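You operate a simulated robot arm through the tools that you are given. There is no shell and no other tool.

The job below is to be done with a simulated two-armed robot. You get a single attempt, and the scene is never put back.

## Task
Shut cover three, tighten its knob, unlock, and prove the stop button.
Fine: pin out, switch on, start, let it run a moment, then stop it.

Only the result counts: the job must be done as asked and must still hold three seconds after the hand-in. Knocking over, shifting, dropping, spilling or breaking anything else fails it. A push-on lid holds only when it is set on centred and level and pressed home; a screw cap is set on level and turned clockwise until tight.

## Robot
Two 7-joint arms with fingered hands on one trunk that stands fixed in place. Base frame: the origin is at the foot of the trunk, x ahead of it, y to its left, z up. Lengths are in mm, angles in degrees, forces in N, time in s.
The left shoulder is at [70, 162, 1381], the right one opposite. With the tool pointing down near the work surface each hand reaches from about 100 to 720 mm from the base axis, measured 20 degrees to its own side. Payload 4 kg a hand.
Tool frame (each hand has its own): the origin (TCP) lies between the finger pads and is the grasp point; the fingertips stand 26 mm ahead of it; z points along the fingers, y is the line along which they close. The gripper opens to 132 mm. The gripper's body begins 73 mm behind the TCP. The gripper is a hand of 4 fingers: y runs from the thumb to the fingers, the wrist lies at [0, 0, -224] in the tool frame, and closing takes about 1.5 s.
Orientation is that of the tool frame in the base frame, as a unit quaternion [x, y, z, w]. With the fingers straight down and closing along the base's y, the tool's x points along the base's -x, its y along +y and its z along -z.

## Interface
- The arms move only by the tool drive_tool. It takes "left_plan", "right_plan" or both (then of equal length, played together; a hand with none holds still); each is a list of rows, each a list of 7 numbers: the shift along the tool's x, y, z in cm, then the turn, a rotation vector about the tool's x, y, z in degrees, then the finger opening in cm, from 0 to 13.2. In form: [[x, y, z, ax, ay, az, fingers], ...]. A call has 1 to 20 rows; each row is the pose to reach, as a shift and turn from the pose commanded when the call began, along the tool's axes at that moment. Each row takes 0.2 s and may step no farther than 50 mm and 8.6 degrees from the row before; otherwise, or with a gripper value out of range, the whole call is refused. A pose out of reach is approached as far as the arm can. The call stops where the force on the tool passes 40 N (or 10 N more than at its start, if that is more) or the arm is blocked; 0.2 s more then pass. Each finger travels about 45 mm/s and halts on what it meets, pressing with about 27 N; the grip force reading is that of the motor and also rises with nothing between the fingers. The clock runs only during rows and for 0.2 s after the last one: add rows that repeat a pose to give the fingers time. The reply holds the time, the measured pose of the TCP, the force on the tool along the base axes, the opening and the grip force, in the units named above and with some noise, with the torque about the TCP (base axes, N m) and any sound that the robot's microphone picked up.
- Cameras (640 x 400 px; columns grow to the right, rows downward): "scene" is now at [122.9, -56.6, 1627.5]; the picture's right is [-0.63, -0.78, 0.00], its down [-0.29, 0.24, -0.93] and it looks along [0.72, -0.58, -0.38] (base axes); focal length 242 px, centre (320, 200). "left" rides on the left gripper at [-73, 6, -94] in its tool frame; the picture's right is [-0.08, -1.00, 0.00], its down [0.78, -0.06, -0.62] and it looks along [0.61, -0.05, 0.79] (tool axes); focal length 230 px, centre (320, 200). "right" rides on the right gripper at [73, 6, -94] in its tool frame; the picture's right is [-0.08, 1.00, 0.00], its down [-0.78, -0.06, -0.62] and it looks along [-0.61, -0.05, 0.79] (tool axes); focal length 230 px, centre (320, 200). There is no depth. A picture from a camera that has moved, and an enlarged one, comes with that camera's place and axes in the base frame and with its lens.
- snapshot(camera): a new picture of that camera. The clock stands still meanwhile.
- move_column(by): slides the trunk up (or, below 0, down) by that many mm; the arms and the scene camera ride with it, the base frame stays. It gives what a move gives, with no picture.
- preshape(shape, hand): the hand has 4 fingers and takes this shape, open, in about a second: jaw (thumb against the fingers, like two jaws); tri (thumb and two fingers); tip (a fingertip pinch); poke (one finger out to press); point (the index stretched); flat (the hand flat); cup (the hand cupped); fist (a fist). The gripper value then closes the fingers along that shape, each until it touches; the sizes above hold for jaw. It gives what a move gives, with no picture.
- head_to(pan, tilt): turns the head with the scene camera to pan (to the left, within 86 degrees either way) and tilt (down, from -29 to 69), counted from straight ahead of the robot. It gives what a move gives.
- zoom(camera, box): a new picture of the part [left, top, right, bottom] of that camera's present view, enlarged. The clock stands still meanwhile.
- sign_off(): hands the job in; it is judged then, once.

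Places have to be worked out from the pictures, the camera data and where the tool is seen. Open the grippers and draw the arms clear of the work before you hand the job in, unless the task says otherwise.

The tools are called after "Request:" as name(argument=value, ...) on one line, values as JSON. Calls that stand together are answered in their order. drive_tool: Moves the arms, as the interface text tells. Its arguments: {"type":"object","properties":{"left_plan":{"type":"array"},"right_plan":{"type":"array"}},"required":[]} The other tools are called the same way: move_column (by) slides the trunk up or down; preshape (shape, hand) gives the hand a shape; head_to (pan, tilt) turns the head that bears the scene camera; snapshot (camera) takes a picture; zoom (camera, box) takes an enlarged picture of a part of a camera's view; sign_off () hands the job in.

At the start:

```text
time_s: 0.0
left_position: [330.1, -59.1, 1538.5]
left_orientation: [0.0, 1.0, 0.0, -0.001]
left_ft_force: [0.9, 0.7, -0.2]
left_torque: [0.02, 0.01, 0.01]
left_width: 131.8
left_grasp_force: 0.1
left_shape: jaw
right_position: [362.9, -443.7, 1552.8]
right_orientation: [0.0, 1.0, 0.0, 0.0]
right_ft_force: [0.3, 0.6, 0.1]
right_torque: [0.0, 0.02, -0.02]
right_width: 131.7
right_grasp_force: 0.1
right_shape: jaw
trunk travel left (down, up): [-860.0, 80.0]
head pan, tilt: [-38.7, 22.1]
```

scene: 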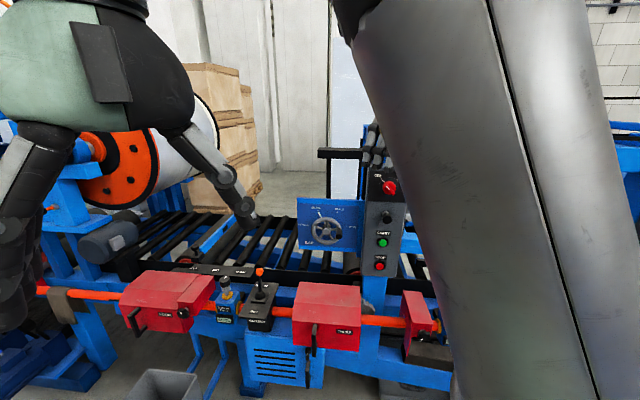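
right: 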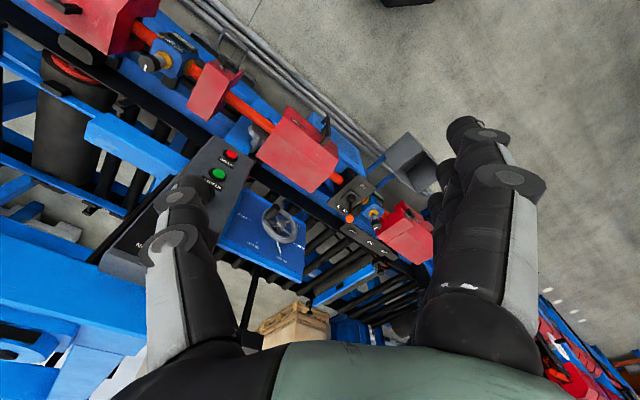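
left: 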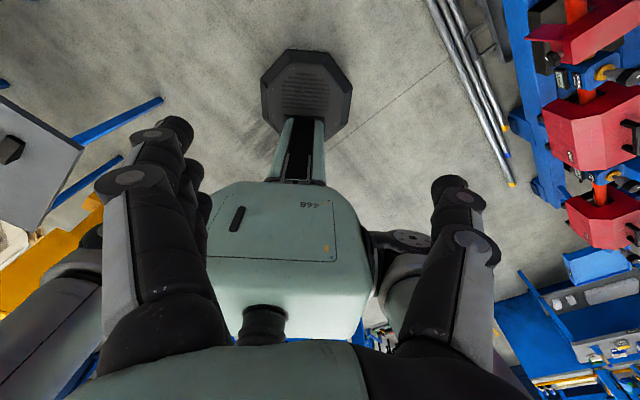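

The pictures show a machine with red covers along an orange shaft, a control box and a lever. I'll look closer before moving anything.

Request:
zoom(camera="scene", box=[120, 240, 300, 352])

Request:
zoom(camera="scene", box=[280, 150, 460, 262])

Request:
zoom(camera="scene", box=[280, 262, 460, 374])

Request:
zoom(camera="right", box=[20, 0, 260, 150])

Request:
zoom(camera="right", box=[200, 90, 440, 240])

Request:
zoom(camera="left", box=[480, 0, 640, 250])

```text
3.56 times, centred on (210, 296) of scene
camera zoom: at [122.9, -56.6, 1627.5], right [-0.63, -0.78, 0.0], down [-0.29, 0.24, -0.93], along [0.72, -0.58, -0.38], focal length 859 px, centre (711, -141)
```

zoom: 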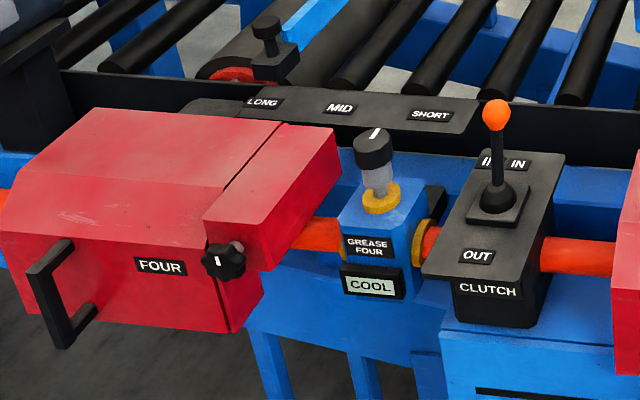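

```text
3.56 times, centred on (370, 206) of scene
camera zoom: at [122.9, -56.6, 1627.5], right [-0.63, -0.78, 0.0], down [-0.29, 0.24, -0.93], along [0.72, -0.58, -0.38], focal length 859 px, centre (142, 179)
```

zoom: 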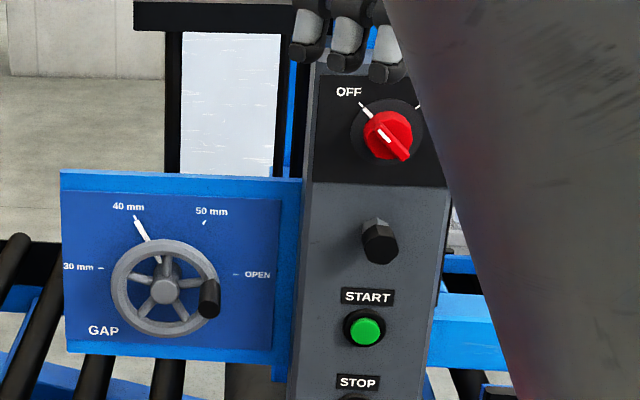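

```text
3.56 times, centred on (370, 318) of scene
camera zoom: at [122.9, -56.6, 1627.5], right [-0.63, -0.78, 0.0], down [-0.29, 0.24, -0.93], along [0.72, -0.58, -0.38], focal length 859 px, centre (142, -220)
```

zoom: 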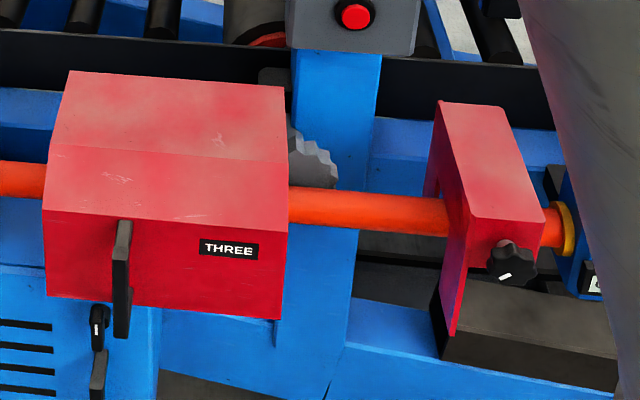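

```text
2.67 times, centred on (140, 75) of right
camera zoom: at [290.0, -437.4, 1647.0], right [0.08, 1.0, 0.0], down [0.79, -0.06, 0.62], along [0.61, -0.05, -0.79], focal length 614 px, centre (800, 533)
```

zoom: 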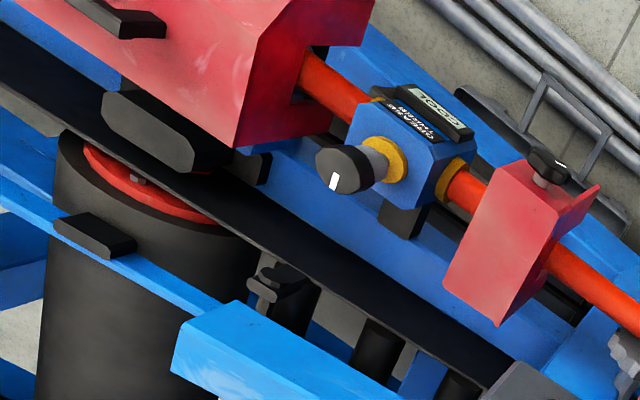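

```text
2.67 times, centred on (320, 165) of right
camera zoom: at [290.0, -437.4, 1647.0], right [0.08, 1.0, 0.0], down [0.79, -0.06, 0.62], along [0.61, -0.05, -0.79], focal length 614 px, centre (320, 293)
```

zoom: 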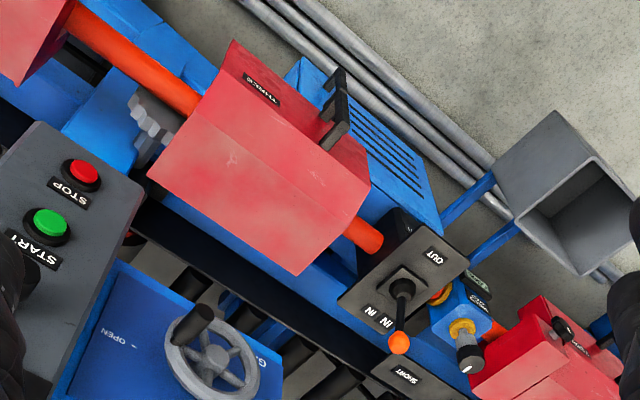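

```text
1.60 times, centred on (560, 125) of left
camera zoom: at [404.1, -53.9, 1632.4], right [0.08, -1.0, 0.0], down [-0.78, -0.06, 0.62], along [-0.61, -0.05, -0.79], focal length 368 px, centre (-64, 320)
```

zoom: 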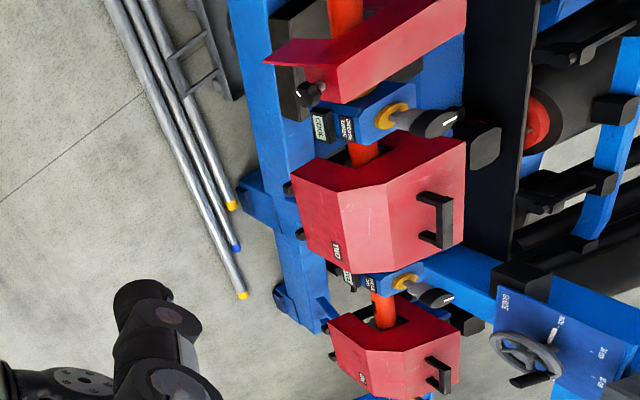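

Control panel sits near [570,-710,1043] and the bracket with the knob near [358,-707,885]. I'll turn the head to see more of the panel and the right end.

Request:
head_to(pan=-60, tilt=40)

Request:
snapshot(camera="scene")

```text
time_s: 0.8
left_position: [330.0, -59.1, 1538.8]
left_orientation: [0.0, 1.0, -0.001, 0.0]
left_ft_force: [0.2, 0.7, -0.1]
left_torque: [-0.01, 0.02, 0.0]
left_width: 131.7
left_grasp_force: 0.0
left_shape: jaw
right_position: [363.3, -442.6, 1552.7]
right_orientation: [-0.001, 1.0, 0.0, 0.0]
right_ft_force: [0.0, -0.4, -1.2]
right_torque: [0.0, 0.03, -0.03]
right_width: 131.7
right_grasp_force: 0.0
right_shape: jaw
trunk travel left (down, up): [-860.0, 80.0]
head pan, tilt: [-60.0, 40.0]
```

```text
taken
camera scene: at [93.0, -72.2, 1599.6], right [-0.87, -0.5, 0.0], down [-0.32, 0.56, -0.77], along [0.38, -0.66, -0.64], focal length 242 px, centre (320, 200)
```

scene: 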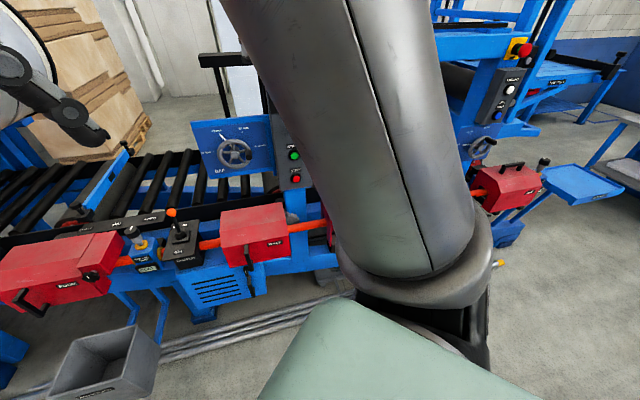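

The right arm blocks the view, so I move the left hand left and the right hand inwards and back, both staying high in free air.

Request:
drive_tool(left_plan=[[0, 4, 0, 0, 0, 0, 13.2], [0, 8, 0, 0, 0, 0, 13.2], [0, 12, 0, 0, 0, 0, 13.2], [0, 16, 0, 0, 0, 0, 13.2], [0, 20, 0, 0, 0, 0, 13.2], [0, 24, 0, 0, 0, 0, 13.2], [0, 28, 0, 0, 0, 0, 13.2], [0, 28, 0, 0, 0, 0, 13.2]], right_plan=[[0, 4, 0, 0, 0, 0, 13.2], [0, 8, 0, 0, 0, 0, 13.2], [0, 12, 0, 0, 0, 0, 13.2], [0, 16, 0, 0, 0, 0, 13.2], [0, 20, 0, 0, 0, 0, 13.2], [0, 24, 0, 0, 0, 0, 13.2], [0, 28, 0, 0, 0, 0, 13.2], [0, 28, 0, 0, 0, 0, 13.2]])

Request:
snapshot(camera="scene")

Request:
snapshot(camera="right")

```text
time_s: 2.6
left_position: [369.0, 162.6, 1547.6]
left_orientation: [0.0, 1.0, -0.001, -0.003]
left_ft_force: [0.1, -0.8, 0.3]
left_torque: [0.0, 0.0, -0.01]
left_width: 131.6
left_grasp_force: 0.0
left_shape: jaw
left hand out of reach, approached as far as the arm can: row 2, 3, 4, 5, 6, 7, 8
right_position: [369.8, -316.2, 1546.5]
right_orientation: [0.005, 1.0, 0.016, -0.001]
right_ft_force: [0.1, 0.4, -0.6]
right_torque: [0.0, 0.0, 0.02]
right_width: 131.9
right_grasp_force: 0.0
right_shape: jaw
right hand out of reach, approached as far as the arm can: row 4, 5, 6, 7, 8
trunk travel left (down, up): [-860.0, 80.0]
head pan, tilt: [-60.0, 40.0]
```

```text
taken
camera scene: at [91.9, -71.3, 1599.6], right [-0.87, -0.5, 0.0], down [-0.32, 0.56, -0.77], along [0.38, -0.66, -0.64], focal length 242 px, centre (320, 200)
```

scene: 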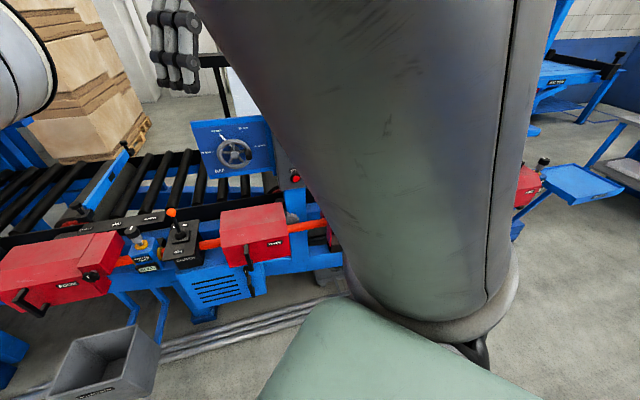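

```text
taken
camera right: at [297.3, -314.2, 1640.0], right [0.09, 1.0, 0.03], down [0.79, -0.09, 0.61], along [0.61, -0.03, -0.79], focal length 230 px, centre (320, 200)
```

right: 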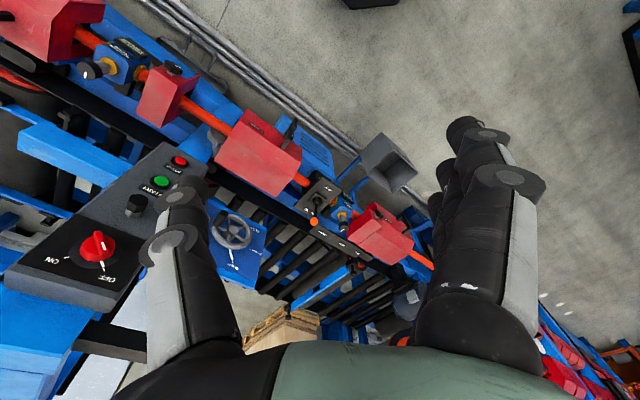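

The right wrist view now shows the panel fully; zoom in there.

Request:
zoom(camera="right", box=[0, 130, 220, 310])

Request:
zoom(camera="right", box=[60, 30, 340, 210])

```text
2.22 times, centred on (110, 220) of right
camera zoom: at [297.3, -314.2, 1640.0], right [0.09, 1.0, 0.03], down [0.79, -0.09, 0.61], along [0.61, -0.03, -0.79], focal length 511 px, centre (787, 156)
```

zoom: 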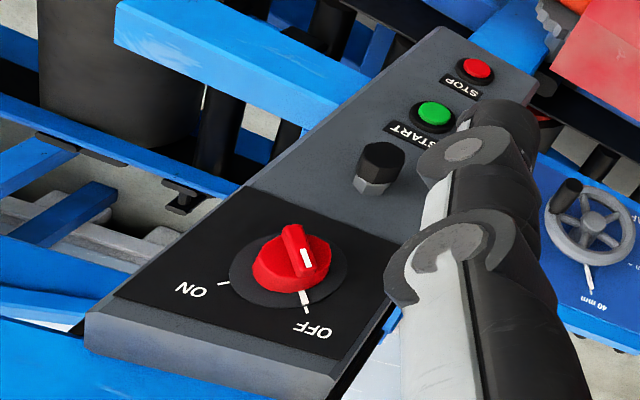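

```text
2.22 times, centred on (200, 120) of right
camera zoom: at [297.3, -314.2, 1640.0], right [0.09, 1.0, 0.03], down [0.79, -0.09, 0.61], along [0.61, -0.03, -0.79], focal length 511 px, centre (587, 378)
```

zoom: 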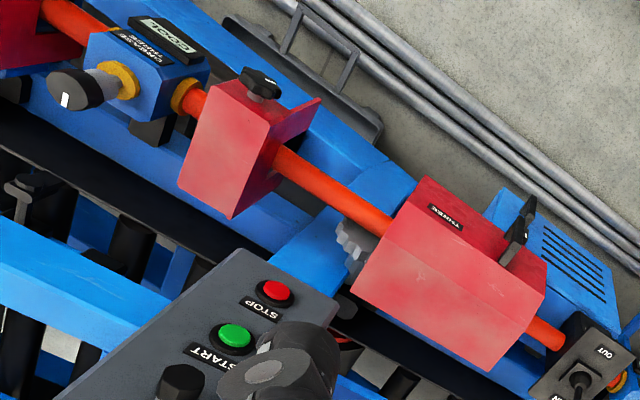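

Zooming in on cover three's handle and label area and other machine details from the scene camera.

Request:
zoom(camera="scene", box=[200, 190, 344, 280])

Request:
zoom(camera="scene", box=[0, 200, 200, 325])

Request:
zoom(camera="scene", box=[180, 100, 320, 190])

```text
4.44 times, centred on (272, 235) of scene
camera zoom: at [91.9, -71.3, 1599.6], right [-0.87, -0.5, 0.0], down [-0.32, 0.56, -0.77], along [0.38, -0.66, -0.64], focal length 1073 px, centre (533, 44)
```

zoom: 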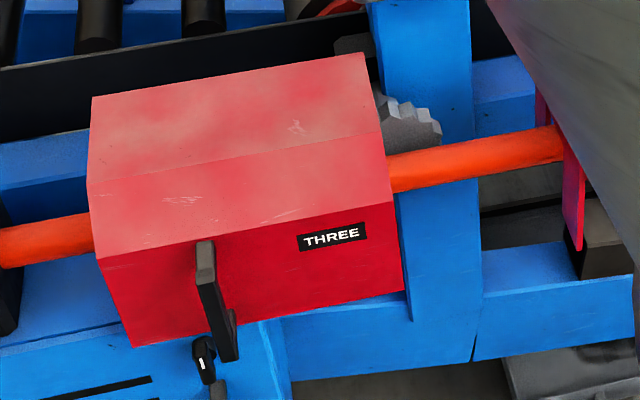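

```text
3.20 times, centred on (100, 262) of scene
camera zoom: at [91.9, -71.3, 1599.6], right [-0.87, -0.5, 0.0], down [-0.32, 0.56, -0.77], along [0.38, -0.66, -0.64], focal length 773 px, centre (1024, 0)
```

zoom: 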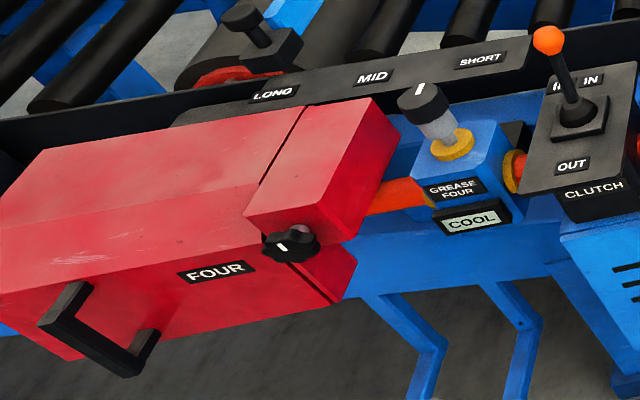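

```text
4.44 times, centred on (250, 145) of scene
camera zoom: at [91.9, -71.3, 1599.6], right [-0.87, -0.5, 0.0], down [-0.32, 0.56, -0.77], along [0.38, -0.66, -0.64], focal length 1073 px, centre (631, 444)
```

zoom: 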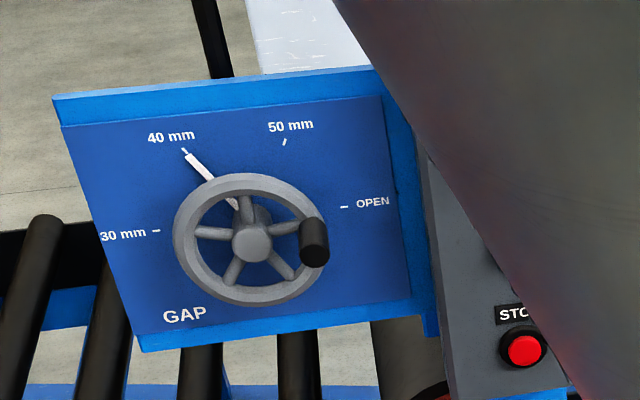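

The machine's shaft runs along about (0.70, 0.71) in plan, its front facing the robot. Cover three must slide about 160 mm toward the bracket with the knob. I'll lower the trunk by 200 mm for reach, then look again.

Request:
move_column(by=-200)

Request:
head_to(pan=-45, tilt=25)

Request:
snapshot(camera="scene")

Request:
snapshot(camera="right")

```text
time_s: 4.8
left_position: [369.8, 160.8, 1346.4]
left_orientation: [0.001, 1.0, -0.001, -0.002]
left_ft_force: [-0.7, -1.2, 0.4]
left_torque: [0.02, 0.02, 0.0]
left_width: 131.8
left_grasp_force: 0.2
left_shape: jaw
right_position: [370.8, -317.6, 1346.7]
right_orientation: [0.002, 1.0, 0.016, -0.001]
right_ft_force: [-0.3, 0.9, 0.0]
right_torque: [0.01, 0.01, -0.01]
right_width: 131.9
right_grasp_force: 0.2
right_shape: jaw
trunk travel left (down, up): [-660.0, 280.0]
head pan, tilt: [-60.0, 40.0]
```

```text
time_s: 5.6
left_position: [369.3, 161.2, 1346.5]
left_orientation: [0.0, 1.0, 0.0, -0.003]
left_ft_force: [0.9, 0.3, 0.3]
left_torque: [0.0, -0.01, -0.02]
left_width: 132.0
left_grasp_force: 0.1
left_shape: jaw
right_position: [369.8, -317.0, 1347.2]
right_orientation: [0.002, 1.0, 0.016, -0.001]
right_ft_force: [0.1, -0.2, 0.3]
right_torque: [0.0, 0.03, 0.0]
right_width: 132.0
right_grasp_force: 0.0
right_shape: jaw
trunk travel left (down, up): [-660.0, 280.0]
head pan, tilt: [-45.0, 25.0]
```

```text
taken
camera scene: at [115.5, -63.6, 1422.8], right [-0.71, -0.71, 0.0], down [-0.3, 0.3, -0.91], along [0.64, -0.64, -0.42], focal length 242 px, centre (320, 200)
```

scene: 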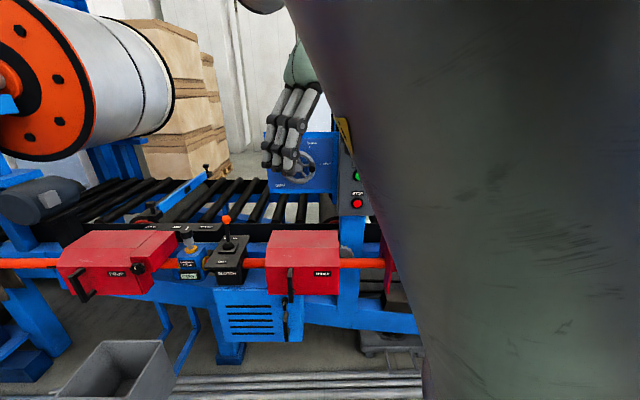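

```text
taken
camera right: at [297.8, -314.1, 1440.4], right [0.08, 1.0, 0.03], down [0.78, -0.09, 0.61], along [0.61, -0.02, -0.79], focal length 230 px, centre (320, 200)
```

right: 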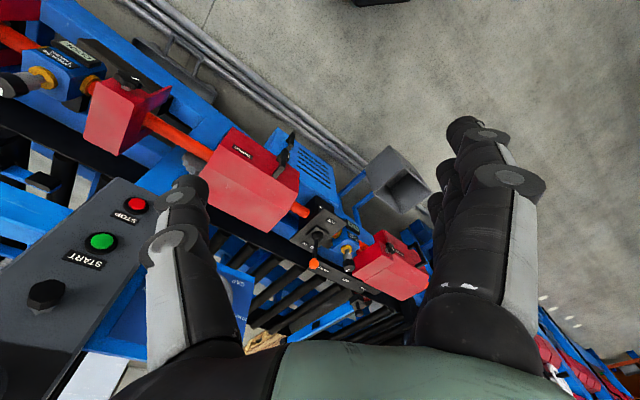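

The machine axis is exactly at 45°, with the inward normal N=(0.707,-0.707). I lower the right hand and yaw it 45° so its closing line is along the shaft.

Request:
drive_tool(right_plan=[[0, 0, 4, 0, 0, 5, 13.2], [0, 0, 8, 0, 0, 10, 13.2], [0, 0, 12, 0, 0, 15, 13.2], [0, 0, 16, 0, 0, 20, 13.2], [0, 0, 20, 0, 0, 25, 13.2], [0, 0, 24, 0, 0, 30, 13.2], [0, 0, 28, 0, 0, 35, 13.2], [0, 0, 32, 0, 0, 40, 13.2], [0, 0, 34, 0, 0, 45, 13.2], [0, 0, 34, 0, 0, 45, 13.2]])

Request:
snapshot(camera="scene")

Request:
snapshot(camera="right")

```text
time_s: 7.8
left_position: [372.1, 159.3, 1345.9]
left_orientation: [0.0, 1.0, 0.0, -0.005]
left_ft_force: [0.5, -0.6, 0.0]
left_torque: [0.01, 0.01, -0.01]
left_width: 131.9
left_grasp_force: 0.1
left_shape: jaw
right_position: [568.9, -388.5, 1240.4]
right_orientation: [0.383, 0.923, -0.007, -0.032]
right_ft_force: [-0.8, -0.4, -0.3]
right_torque: [0.01, -0.02, 0.02]
right_width: 132.0
right_grasp_force: 0.1
right_shape: jaw
right hand out of reach, approached as far as the arm can: row 1, 2, 3, 4, 5, 6, 7, 8, 9, 10
trunk travel left (down, up): [-660.0, 280.0]
head pan, tilt: [-45.0, 25.0]
```

```text
taken
camera scene: at [119.3, -65.5, 1422.4], right [-0.71, -0.71, 0.0], down [-0.3, 0.3, -0.91], along [0.64, -0.64, -0.43], focal length 242 px, centre (320, 200)
```

scene: 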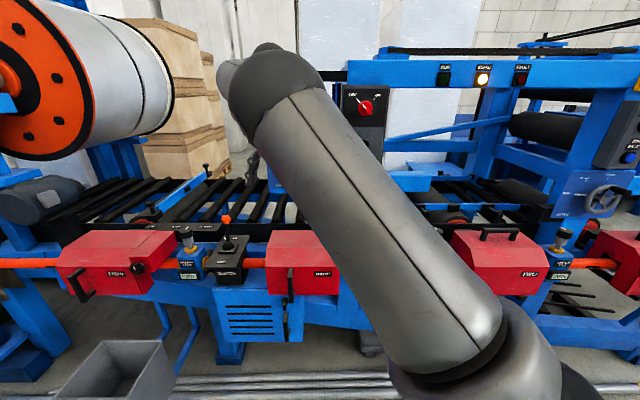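

```text
taken
camera right: at [528.6, -333.8, 1338.7], right [0.76, 0.65, -0.04], down [0.55, -0.61, 0.58], along [0.35, -0.46, -0.82], focal length 230 px, centre (320, 200)
```

right: 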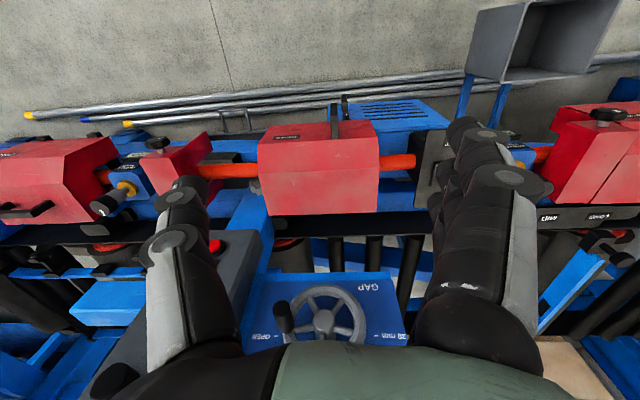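

The hand jumped outwards since the tucked pose was unreachable; it's now in free air over the cover at u≈127. I do a small test of pitch and drop to see how it follows.

Request:
drive_tool(right_plan=[[0, 0, 1, 0, -4, 0, 13.2], [0, 0, 2, 0, -8, 0, 13.2]])

```text
time_s: 8.4
left_position: [371.5, 160.6, 1345.9]
left_orientation: [0.0, 1.0, 0.001, -0.004]
left_ft_force: [-0.1, -0.6, 0.5]
left_torque: [-0.02, -0.01, 0.03]
left_width: 131.8
left_grasp_force: 0.1
left_shape: jaw
right_position: [602.8, -396.8, 1259.4]
right_orientation: [0.381, 0.924, -0.034, 0.03]
right_ft_force: [0.2, 1.3, 0.5]
right_torque: [-0.01, 0.01, 0.0]
right_width: 131.9
right_grasp_force: 0.1
right_shape: jaw
right hand out of reach, approached as far as the arm can: row 1, 2
trunk travel left (down, up): [-660.0, 280.0]
head pan, tilt: [-45.0, 25.0]
```

The commanded pose is still an unreachable one, so I shift the command toward the machine and up until it tracks again.

Request:
drive_tool(right_plan=[[-4, 0, -2, 0, 0, 0, 13.2], [-8, 0, -4, 0, 0, 0, 13.2], [-12, 0, -6, 0, 0, 0, 13.2], [-16, 0, -8, 0, 0, 0, 13.2], [-20, 0, -10, 0, 0, 0, 13.2], [-20, 0, -10, 0, 0, 0, 13.2]])

```text
time_s: 9.8
left_position: [369.1, 161.8, 1346.7]
left_orientation: [0.0, 1.0, -0.001, -0.003]
left_ft_force: [-0.1, -0.3, 0.2]
left_torque: [0.02, -0.02, 0.01]
left_width: 131.7
left_grasp_force: 0.1
left_shape: jaw
right_position: [631.1, -469.1, 1309.9]
right_orientation: [0.381, 0.923, -0.034, 0.035]
right_ft_force: [-0.5, 0.9, 0.0]
right_torque: [-0.01, 0.02, 0.0]
right_width: 131.9
right_grasp_force: 0.0
right_shape: jaw
right hand out of reach, approached as far as the arm can: row 2, 3, 4, 5, 6
trunk travel left (down, up): [-660.0, 280.0]
head pan, tilt: [-45.0, 25.0]
```

It tracks when the wrist is within about 720 mm of the shoulder, so now I draw back and lower while pitching the fingers toward the machine, targeting n≈640, z≈1000, pitch 45°.

Request:
drive_tool(right_plan=[[1.65, 0, 2.96, 0, -4, 0, 13.2], [3.3, 0, 5.92, 0, -8, 0, 13.2], [4.95, 0, 8.88, 0, -12, 0, 13.2], [6.6, 0, 11.84, 0, -16, 0, 13.2], [8.25, 0, 14.8, 0, -20, 0, 13.2], [9.9, 0, 17.76, 0, -24, 0, 13.2], [11.55, 0, 20.72, 0, -28, 0, 13.2], [13.2, 0, 23.68, 0, -32, 0, 13.2], [14.85, 0, 26.64, 0, -36, 0, 13.2], [16.5, 0, 29.6, 0, -40, 0, 13.2], [16.5, 0, 29.6, 0, -40, 0, 13.2]])

Request:
snapshot(camera="scene")

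Request:
snapshot(camera="right")

```text
time_s: 12.2
left_position: [369.8, 160.9, 1346.4]
left_orientation: [0.0, 1.0, 0.0, -0.003]
left_ft_force: [0.6, 0.0, -0.1]
left_torque: [0.01, -0.02, -0.06]
left_width: 131.8
left_grasp_force: 0.1
left_shape: jaw
right_position: [713.3, -356.1, 1181.2]
right_orientation: [0.413, 0.862, -0.229, 0.186]
right_ft_force: [0.5, -0.2, -0.6]
right_torque: [-0.02, 0.02, 0.01]
right_width: 132.0
right_grasp_force: 0.1
right_shape: jaw
right hand out of reach, approached as far as the arm can: row 2, 3, 4, 5, 6, 7, 8, 9, 10, 11
trunk travel left (down, up): [-660.0, 280.0]
head pan, tilt: [-45.0, 25.0]
```

```text
taken
camera scene: at [114.8, -64.6, 1422.9], right [-0.71, -0.71, 0.0], down [-0.3, 0.3, -0.91], along [0.64, -0.64, -0.42], focal length 242 px, centre (320, 200)
```

scene: 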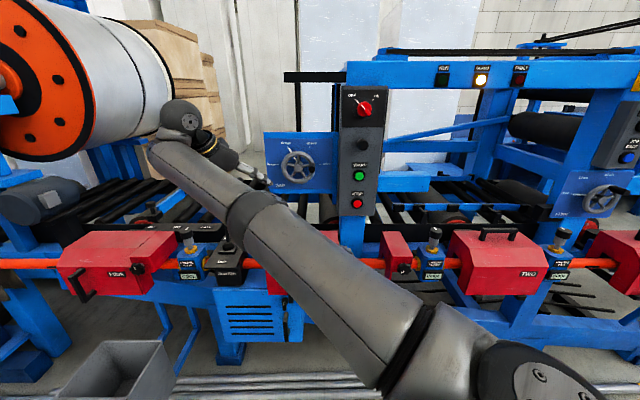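

```text
taken
camera right: at [662.8, -255.4, 1220.7], right [0.84, 0.5, -0.2], down [0.34, -0.19, 0.92], along [0.43, -0.84, -0.33], focal length 230 px, centre (320, 200)
```

right: 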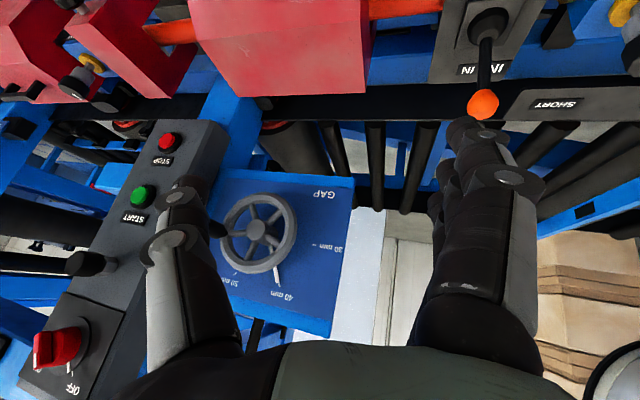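

The arm folds badly with the shoulder this low, and the hand has drifted near the gap wheel. I raise the trunk 200 mm, which lifts the hand straight up and away.

Request:
move_column(by=200)

Request:
snapshot(camera="scene")

```text
time_s: 14.4
left_position: [370.1, 162.3, 1548.5]
left_orientation: [0.0, 1.0, -0.001, -0.002]
left_ft_force: [-0.4, -0.3, 1.0]
left_torque: [0.01, 0.0, -0.01]
left_width: 131.6
left_grasp_force: 0.0
left_shape: jaw
right_position: [714.4, -355.7, 1380.6]
right_orientation: [0.413, 0.862, -0.229, 0.184]
right_ft_force: [-0.6, 0.3, -0.7]
right_torque: [0.0, 0.01, 0.02]
right_width: 131.8
right_grasp_force: 0.1
right_shape: jaw
trunk travel left (down, up): [-860.0, 80.0]
head pan, tilt: [-45.0, 25.0]
```

```text
taken
camera scene: at [115.9, -63.5, 1622.8], right [-0.71, -0.71, 0.0], down [-0.3, 0.3, -0.91], along [0.64, -0.64, -0.42], focal length 242 px, centre (320, 200)
```

scene: 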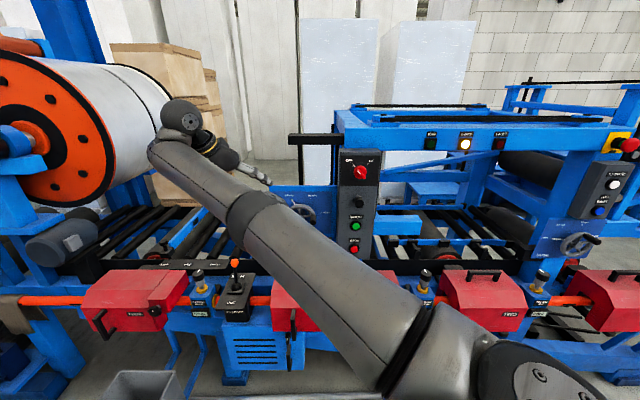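

Good clear view now of the panel and lamps; zoom in.

Request:
zoom(camera="scene", box=[270, 110, 430, 260])

Request:
zoom(camera="scene", box=[400, 110, 640, 350])

Request:
zoom(camera="scene", box=[410, 125, 510, 160])

```text
2.67 times, centred on (350, 185) of scene
camera zoom: at [115.9, -63.5, 1622.8], right [-0.71, -0.71, 0.0], down [-0.3, 0.3, -0.91], along [0.64, -0.64, -0.42], focal length 644 px, centre (240, 240)
```

zoom: 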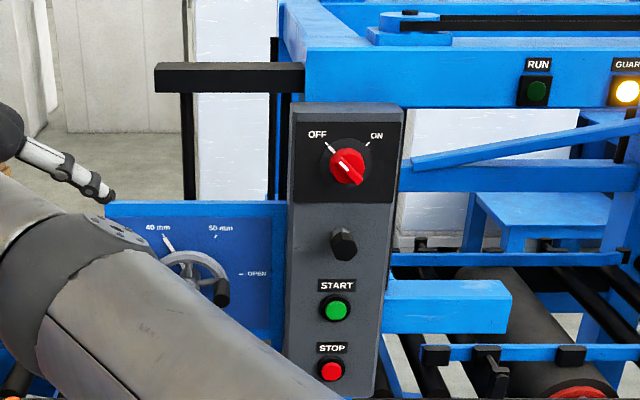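

```text
1.67 times, centred on (520, 230) of scene
camera zoom: at [115.9, -63.5, 1622.8], right [-0.71, -0.71, 0.0], down [-0.3, 0.3, -0.91], along [0.64, -0.64, -0.42], focal length 402 px, centre (-13, 150)
```

zoom: 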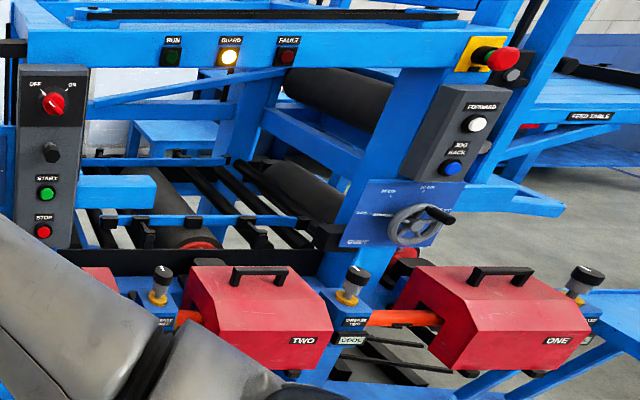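

```text
6.40 times, centred on (460, 142) of scene
camera zoom: at [115.9, -63.5, 1622.8], right [-0.71, -0.71, 0.0], down [-0.3, 0.3, -0.91], along [0.64, -0.64, -0.42], focal length 1546 px, centre (-576, 568)
```

zoom: 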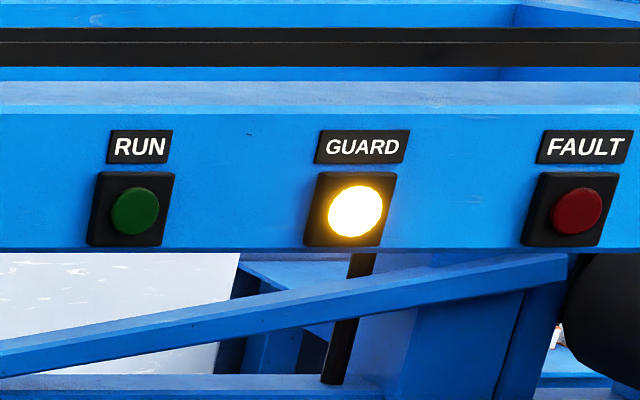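

GUARD lamp is lit, so it gives feedback on the cover. Now I draw the right hand back toward [480,-330,1300], keeping its orientation.

Request:
drive_tool(right_plan=[[3.25, -2.55, 0.35, 0, 0, 0, 13.2], [6.5, -5.1, 0.7, 0, 0, 0, 13.2], [9.75, -7.65, 1.05, 0, 0, 0, 13.2], [13, -10.2, 1.4, 0, 0, 0, 13.2], [16.25, -12.75, 1.75, 0, 0, 0, 13.2], [19.5, -15.3, 2.1, 0, 0, 0, 13.2], [19.5, -15.3, 2.1, 0, 0, 0, 13.2]])

```text
time_s: 16.0
left_position: [369.4, 161.7, 1546.4]
left_orientation: [-0.001, 1.0, 0.0, -0.003]
left_ft_force: [0.1, 0.1, 0.0]
left_torque: [-0.02, -0.02, 0.0]
left_width: 131.8
left_grasp_force: 0.1
left_shape: jaw
right_position: [713.1, -354.8, 1382.2]
right_orientation: [0.412, 0.863, -0.228, 0.184]
right_ft_force: [0.9, 0.2, -0.3]
right_torque: [0.0, -0.02, 0.01]
right_width: 132.1
right_grasp_force: 0.1
right_shape: jaw
right hand out of reach, approached as far as the arm can: row 1, 2, 3, 4, 5, 6, 7
trunk travel left (down, up): [-860.0, 80.0]
head pan, tilt: [-45.0, 25.0]
```

The arm sits stuck at a wrist limit in this roll, so I first undo the pitch to regain tracking.

Request:
drive_tool(right_plan=[[0, 0, 0, 0, 7, 0, 13.2], [0, 0, 0, 0, 14, 0, 13.2], [0, 0, 0, 0, 21, 0, 13.2], [0, 0, 0, 0, 28, 0, 13.2], [0, 0, 0, 0, 28, 0, 13.2]])

```text
time_s: 17.2
left_position: [369.4, 162.3, 1547.7]
left_orientation: [0.0, 1.0, 0.0, -0.003]
left_ft_force: [0.0, 0.7, -0.2]
left_torque: [-0.01, 0.0, 0.0]
left_width: 132.0
left_grasp_force: 0.2
left_shape: jaw
right_position: [680.4, -356.3, 1381.0]
right_orientation: [0.456, 0.881, -0.124, -0.029]
right_ft_force: [0.6, -0.5, 0.0]
right_torque: [0.03, -0.01, 0.0]
right_width: 131.9
right_grasp_force: 0.1
right_shape: jaw
right hand out of reach, approached as far as the arm can: row 3, 4, 5
trunk travel left (down, up): [-860.0, 80.0]
head pan, tilt: [-45.0, 25.0]
```

It tracks from the measured pose. Now a sideways-and-back translation toward [530,-450,1400] to get out of the stretched-elbow posture.

Request:
drive_tool(right_plan=[[0.2, -3.5, 0.46, 0, 0, 0, 13.2], [0.4, -7, 0.92, 0, 0, 0, 13.2], [0.6, -10.5, 1.38, 0, 0, 0, 13.2], [0.8, -14, 1.84, 0, 0, 0, 13.2], [1, -17.6, 2.3, 0, 0, 0, 13.2], [1, -17.6, 2.3, 0, 0, 0, 13.2]])

Request:
snapshot(camera="scene")

```text
time_s: 18.6
left_position: [370.5, 162.3, 1547.1]
left_orientation: [0.0, 1.0, -0.001, -0.002]
left_ft_force: [0.1, 0.2, 0.4]
left_torque: [-0.01, 0.0, -0.01]
left_width: 131.9
left_grasp_force: 0.1
left_shape: jaw
right_position: [552.9, -455.5, 1421.9]
right_orientation: [0.455, 0.882, -0.123, -0.033]
right_ft_force: [0.0, 0.0, -0.7]
right_torque: [-0.03, 0.01, 0.01]
right_width: 131.8
right_grasp_force: 0.1
right_shape: jaw
right hand out of reach, approached as far as the arm can: row 4, 5, 6
trunk travel left (down, up): [-860.0, 80.0]
head pan, tilt: [-45.0, 25.0]
```

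```text
taken
camera scene: at [116.5, -63.2, 1622.8], right [-0.71, -0.71, 0.0], down [-0.3, 0.3, -0.91], along [0.64, -0.64, -0.42], focal length 242 px, centre (320, 200)
```

scene: 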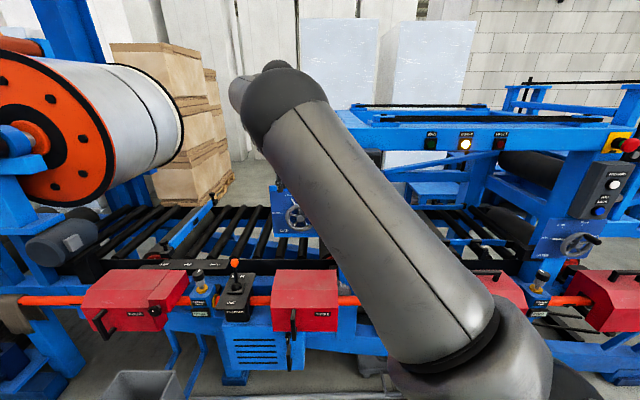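

The arm is elbow-up with the forearm level. I test lowering the hand 150 mm and drawing 60 mm back.

Request:
drive_tool(right_plan=[[1.7, 0.7, 3.6, 0, 0, 0, 13.2], [3.4, 1.4, 7.2, 0, 0, 0, 13.2], [5.1, 2.1, 10.8, 0, 0, 0, 13.2], [6.8, 2.7, 14.4, 0, 0, 0, 13.2], [6.8, 2.7, 14.4, 0, 0, 0, 13.2]])

Request:
snapshot(camera="scene")

```text
time_s: 19.8
left_position: [371.1, 162.1, 1547.1]
left_orientation: [0.0, 1.0, 0.0, -0.002]
left_ft_force: [0.0, -0.3, 1.1]
left_torque: [0.02, -0.02, -0.01]
left_width: 132.1
left_grasp_force: 0.0
left_shape: jaw
right_position: [620.0, -437.8, 1336.1]
right_orientation: [0.457, 0.881, -0.122, -0.032]
right_ft_force: [0.6, 0.0, 0.1]
right_torque: [0.0, 0.0, -0.02]
right_width: 132.0
right_grasp_force: 0.1
right_shape: jaw
right hand out of reach, approached as far as the arm can: row 1, 2, 3, 4, 5
trunk travel left (down, up): [-860.0, 80.0]
head pan, tilt: [-45.0, 25.0]
```

```text
taken
camera scene: at [116.4, -64.1, 1622.8], right [-0.71, -0.71, 0.0], down [-0.3, 0.3, -0.91], along [0.64, -0.64, -0.42], focal length 242 px, centre (320, 200)
```

scene: 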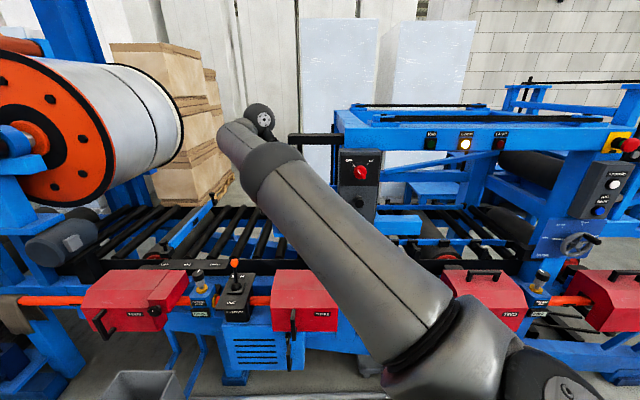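

Lowering in this roll pushes the arm outward, so a wrist limit is binding. I turn the hand about its own axis the other way to look for a freer roll.

Request:
drive_tool(right_plan=[[0, 0, 0, 0, 0, -8, 13.2], [0, 0, 0, 0, 0, -16, 13.2], [0, 0, 0, 0, 0, -24, 13.2], [0, 0, 0, 0, 0, -32, 13.2], [0, 0, 0, 0, 0, -40, 13.2], [0, 0, 0, 0, 0, -48, 13.2], [0, 0, 0, 0, 0, -56, 13.2], [0, 0, 0, 0, 0, -64, 13.2], [0, 0, 0, 0, 0, -72, 13.2], [0, 0, 0, 0, 0, -80, 13.2], [0, 0, 0, 0, 0, -80, 13.2]])

Request:
snapshot(camera="scene")

```text
time_s: 22.2
left_position: [369.9, 162.5, 1546.6]
left_orientation: [0.0, 1.0, 0.0, -0.002]
left_ft_force: [0.5, 0.2, 0.0]
left_torque: [-0.03, 0.0, -0.01]
left_width: 131.6
left_grasp_force: 0.0
left_shape: jaw
right_position: [617.8, -437.3, 1335.5]
right_orientation: [-0.218, 0.968, -0.072, -0.103]
right_ft_force: [-0.2, -0.5, -0.3]
right_torque: [0.01, 0.04, 0.01]
right_width: 131.9
right_grasp_force: 0.0
right_shape: jaw
trunk travel left (down, up): [-860.0, 80.0]
head pan, tilt: [-45.0, 25.0]
```

```text
taken
camera scene: at [115.8, -63.6, 1622.8], right [-0.71, -0.71, 0.0], down [-0.3, 0.3, -0.91], along [0.64, -0.64, -0.42], focal length 242 px, centre (320, 200)
```

scene: 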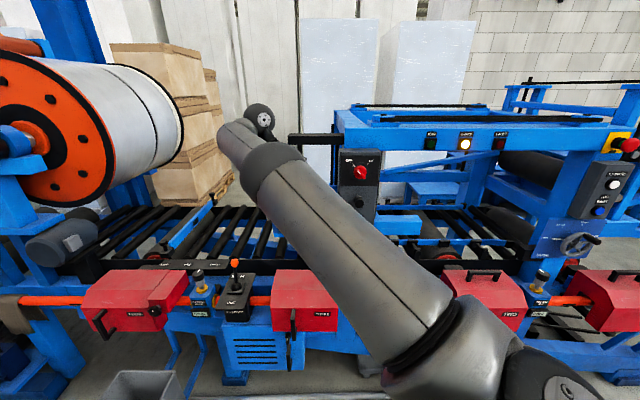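

Freely reachable that way. I continue the roll by another -109°, so the closing line lies along the shaft, with the camera on the machine side.

Request:
drive_tool(right_plan=[[0, 0, 0, 0, 0, -8, 13.2], [0, 0, 0, 0, 0, -16, 13.2], [0, 0, 0, 0, 0, -24, 13.2], [0, 0, 0, 0, 0, -32, 13.2], [0, 0, 0, 0, 0, -40, 13.2], [0, 0, 0, 0, 0, -48, 13.2], [0, 0, 0, 0, 0, -56, 13.2], [0, 0, 0, 0, 0, -64, 13.2], [0, 0, 0, 0, 0, -72, 13.2], [0, 0, 0, 0, 0, -80, 13.2], [0, 0, 0, 0, 0, -88, 13.2], [0, 0, 0, 0, 0, -96, 13.2], [0, 0, 0, 0, 0, -104, 13.2], [0, 0, 0, 0, 0, -109, 13.2], [0, 0, 0, 0, 0, -109, 13.2]])

Request:
snapshot(camera="right")

```text
time_s: 25.4
left_position: [369.2, 161.7, 1547.6]
left_orientation: [0.001, 1.0, 0.0, -0.003]
left_ft_force: [0.0, -0.6, -1.3]
left_torque: [0.01, -0.01, 0.03]
left_width: 132.1
left_grasp_force: 0.1
left_shape: jaw
right_position: [618.4, -439.2, 1335.8]
right_orientation: [0.914, -0.385, -0.042, 0.119]
right_ft_force: [-0.4, 0.4, -0.2]
right_torque: [-0.01, 0.0, 0.03]
right_width: 131.6
right_grasp_force: 0.0
right_shape: jaw
trunk travel left (down, up): [-860.0, 80.0]
head pan, tilt: [-45.0, 25.0]
```

```text
taken
camera right: at [681.7, -476.4, 1429.9], right [-0.75, -0.62, 0.25], down [-0.4, 0.72, 0.57], along [-0.53, 0.32, -0.78], focal length 230 px, centre (320, 200)
```

right: 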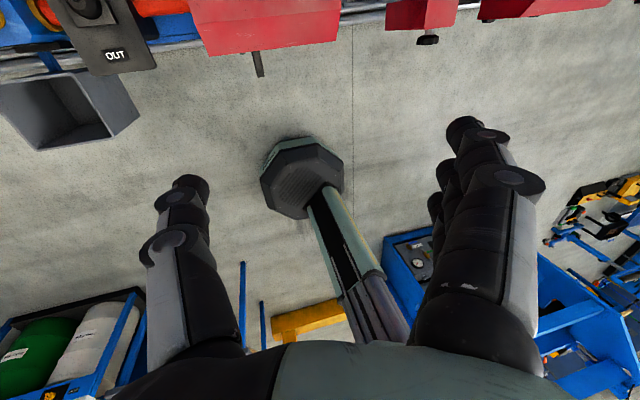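

Reached with the full roll. Now I level the tilt, 14.5° about tool x, while drawing back 100 mm and lowering 150 mm as a test.

Request:
drive_tool(right_plan=[[-2, -0.7, 2.9, 2.9, 0, 0, 13.2], [-4.1, -1.4, 5.8, 5.8, 0, 0, 13.2], [-6.2, -2.2, 8.6, 8.7, 0, 0, 13.2], [-8.2, -2.9, 11.5, 11.6, 0, 0, 13.2], [-10.3, -3.6, 14.4, 14.5, 0, 0, 13.2], [-10.3, -3.6, 14.4, 14.5, 0, 0, 13.2]])

Request:
snapshot(camera="scene")

```text
time_s: 26.8
left_position: [368.8, 163.0, 1547.2]
left_orientation: [0.0, 1.0, 0.0, -0.002]
left_ft_force: [0.3, 0.4, -0.5]
left_torque: [0.0, 0.0, 0.02]
left_width: 131.7
left_grasp_force: 0.1
left_shape: jaw
right_position: [662.4, -427.8, 1295.0]
right_orientation: [0.92, -0.388, -0.01, 0.049]
right_ft_force: [-0.4, -0.2, 0.4]
right_torque: [0.04, 0.03, -0.01]
right_width: 132.1
right_grasp_force: 0.1
right_shape: jaw
right hand out of reach, approached as far as the arm can: row 1, 2, 3, 4, 5, 6
trunk travel left (down, up): [-860.0, 80.0]
head pan, tilt: [-45.0, 25.0]
```

```text
taken
camera scene: at [115.8, -63.6, 1622.8], right [-0.71, -0.71, 0.0], down [-0.3, 0.3, -0.91], along [0.64, -0.64, -0.42], focal length 242 px, centre (320, 200)
```

scene: 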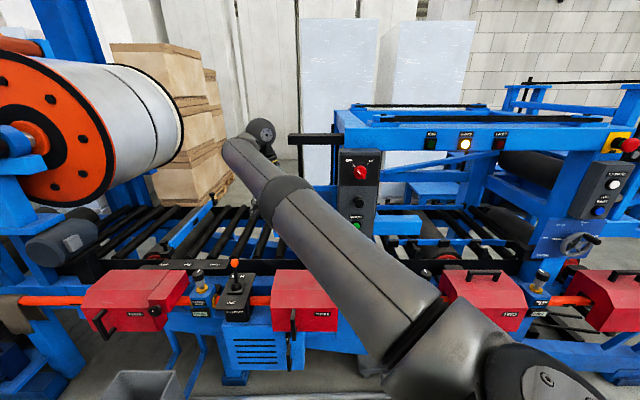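

Lowering again stretches the arm out. I go up and back instead while pitching the fingers forward, which should relax the wrist bend.

Request:
drive_tool(right_plan=[[-1.5, 0.2, -2.5, 0, 6, 0, 13.2], [-3, 0.4, -5, 0, 12, 0, 13.2], [-4.5, 0.6, -7.5, 0, 18, 0, 13.2], [-6, 0.9, -10, 0, 24, 0, 13.2], [-8, 1.2, -12.5, 0, 30, 0, 13.2], [-10, 1.5, -15, 0, 36, 0, 13.2], [-10, 1.5, -15, 0, 36, 0, 13.2]])

Request:
snapshot(camera="scene")

```text
time_s: 28.4
left_position: [372.7, 158.0, 1545.6]
left_orientation: [0.001, 1.0, 0.001, -0.004]
left_ft_force: [1.9, -0.6, 0.6]
left_torque: [0.01, 0.01, 0.07]
left_width: 131.7
left_grasp_force: 0.1
left_shape: jaw
right_position: [700.5, -394.1, 1488.4]
right_orientation: [0.894, -0.362, 0.22, 0.146]
right_ft_force: [0.5, 0.7, -0.6]
right_torque: [0.01, 0.02, -0.02]
right_width: 131.8
right_grasp_force: 0.0
right_shape: jaw
right hand out of reach, approached as far as the arm can: row 1, 2, 3, 4, 5, 6, 7
trunk travel left (down, up): [-860.0, 80.0]
head pan, tilt: [-45.0, 25.0]
```

```text
taken
camera scene: at [119.3, -67.8, 1622.4], right [-0.71, -0.71, 0.0], down [-0.3, 0.3, -0.9], along [0.64, -0.64, -0.43], focal length 242 px, centre (320, 200)
```

scene: 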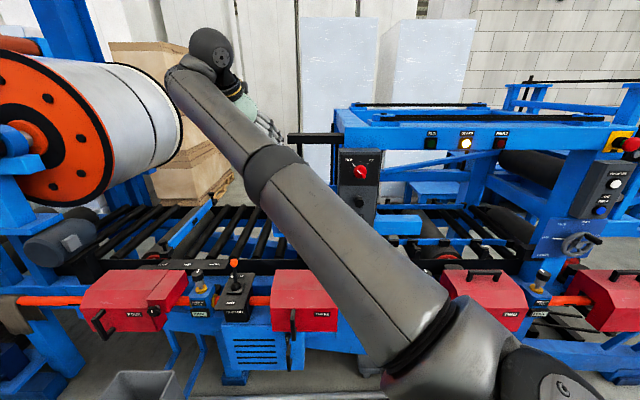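

The wrist bend seems stuck near 93°, with the elbow straight. I try rotating the hand upward about the wrist point, in free air above the conveyor, to see if the wrist will unbend.

Request:
drive_tool(right_plan=[[2.73, 0, -0.17, 0, 7, 0, 13.2], [5.42, 0, -0.67, 0, 14, 0, 13.2], [8.03, 0, -1.49, 0, 21, 0, 13.2], [10.5, 0, -2.62, 0, 28, 0, 13.2], [12.85, 0, -4.05, 0, 35, 0, 13.2], [14.4, 0, -5.24, 0, 40, 0, 13.2], [14.4, 0, -5.24, 0, 40, 0, 13.2]])

Request:
snapshot(camera="scene")

```text
time_s: 30.0
left_position: [367.4, 161.4, 1546.7]
left_orientation: [0.001, 1.0, -0.001, -0.001]
left_ft_force: [-0.4, 0.1, -0.6]
left_torque: [0.0, 0.02, -0.01]
left_width: 131.8
left_grasp_force: 0.1
left_shape: jaw
right_position: [824.8, -450.5, 1640.3]
right_orientation: [0.762, -0.288, 0.513, 0.271]
right_ft_force: [0.5, -0.4, 0.5]
right_torque: [-0.01, 0.02, -0.01]
right_width: 132.1
right_grasp_force: 0.0
right_shape: jaw
right hand out of reach, approached as far as the arm can: row 1, 2, 3, 4, 5, 6, 7
trunk travel left (down, up): [-860.0, 80.0]
head pan, tilt: [-45.0, 25.0]
```

```text
taken
camera scene: at [114.5, -62.9, 1622.9], right [-0.71, -0.71, 0.0], down [-0.3, 0.3, -0.91], along [0.64, -0.64, -0.42], focal length 242 px, centre (320, 200)
```

scene: 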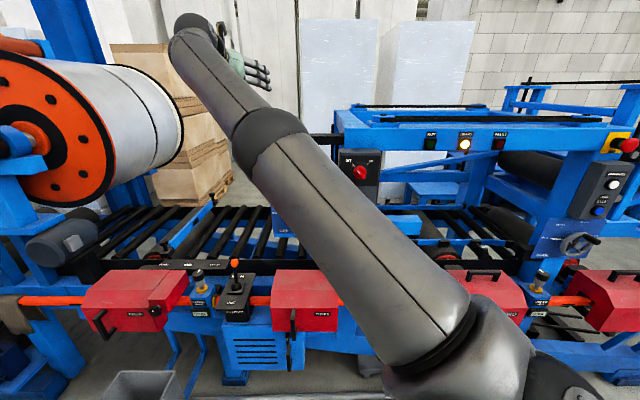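

Now the wrist bend is small and the arm is straight: the elbow hangs below, so pointing the fingers down was what forced the stretch. I'll work with the fingers level, drawing back 200 mm and lowering 250 mm.

Request:
drive_tool(right_plan=[[-3.76, -0.3, -1.33, 0, 2, 0, 13.2], [-7.5, -0.6, -2.65, 0, 4, 0, 13.2], [-11.3, -0.9, -4, 0, 6, 0, 13.2], [-15, -1.2, -5.3, 0, 8, 0, 13.2], [-18.8, -1.6, -6.6, 0, 10, 0, 13.2], [-22.6, -1.9, -8, 0, 12, 0, 13.2], [-26.3, -2.2, -9.3, 0, 14, 0, 13.2], [-30.1, -2.5, -10.6, 0, 15, 0, 13.2], [-30.1, -2.5, -10.6, 0, 15, 0, 13.2]])

Request:
snapshot(camera="scene")

```text
time_s: 30.9
left_position: [373.2, 160.1, 1545.1]
left_orientation: [0.0, 1.0, 0.0, -0.003]
left_ft_force: [0.9, 0.3, 0.4]
left_torque: [-0.01, -0.01, 0.01]
left_width: 132.1
left_grasp_force: 0.0
left_shape: jaw
right_position: [789.7, -438.5, 1442.3]
right_orientation: [0.767, -0.278, 0.494, 0.299]
right_ft_force: [-0.7, -0.6, -0.1]
right_torque: [-0.01, 0.01, 0.0]
right_width: 132.2
right_grasp_force: 0.0
right_shape: jaw
right hand out of reach, approached as far as the arm can: row 3, 4
trunk travel left (down, up): [-860.0, 80.0]
head pan, tilt: [-45.0, 25.0]
stopped in row 4 (right hand): the arm was blocked; the commanded pose is now the measured one
```

```text
taken
camera scene: at [119.1, -64.2, 1622.6], right [-0.71, -0.71, 0.0], down [-0.3, 0.3, -0.91], along [0.64, -0.64, -0.42], focal length 242 px, centre (320, 200)
```

scene: 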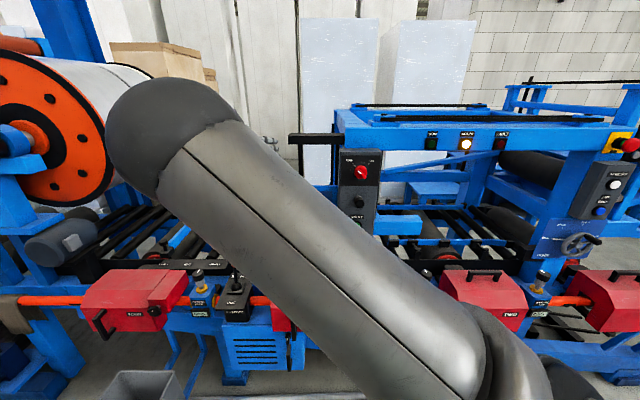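

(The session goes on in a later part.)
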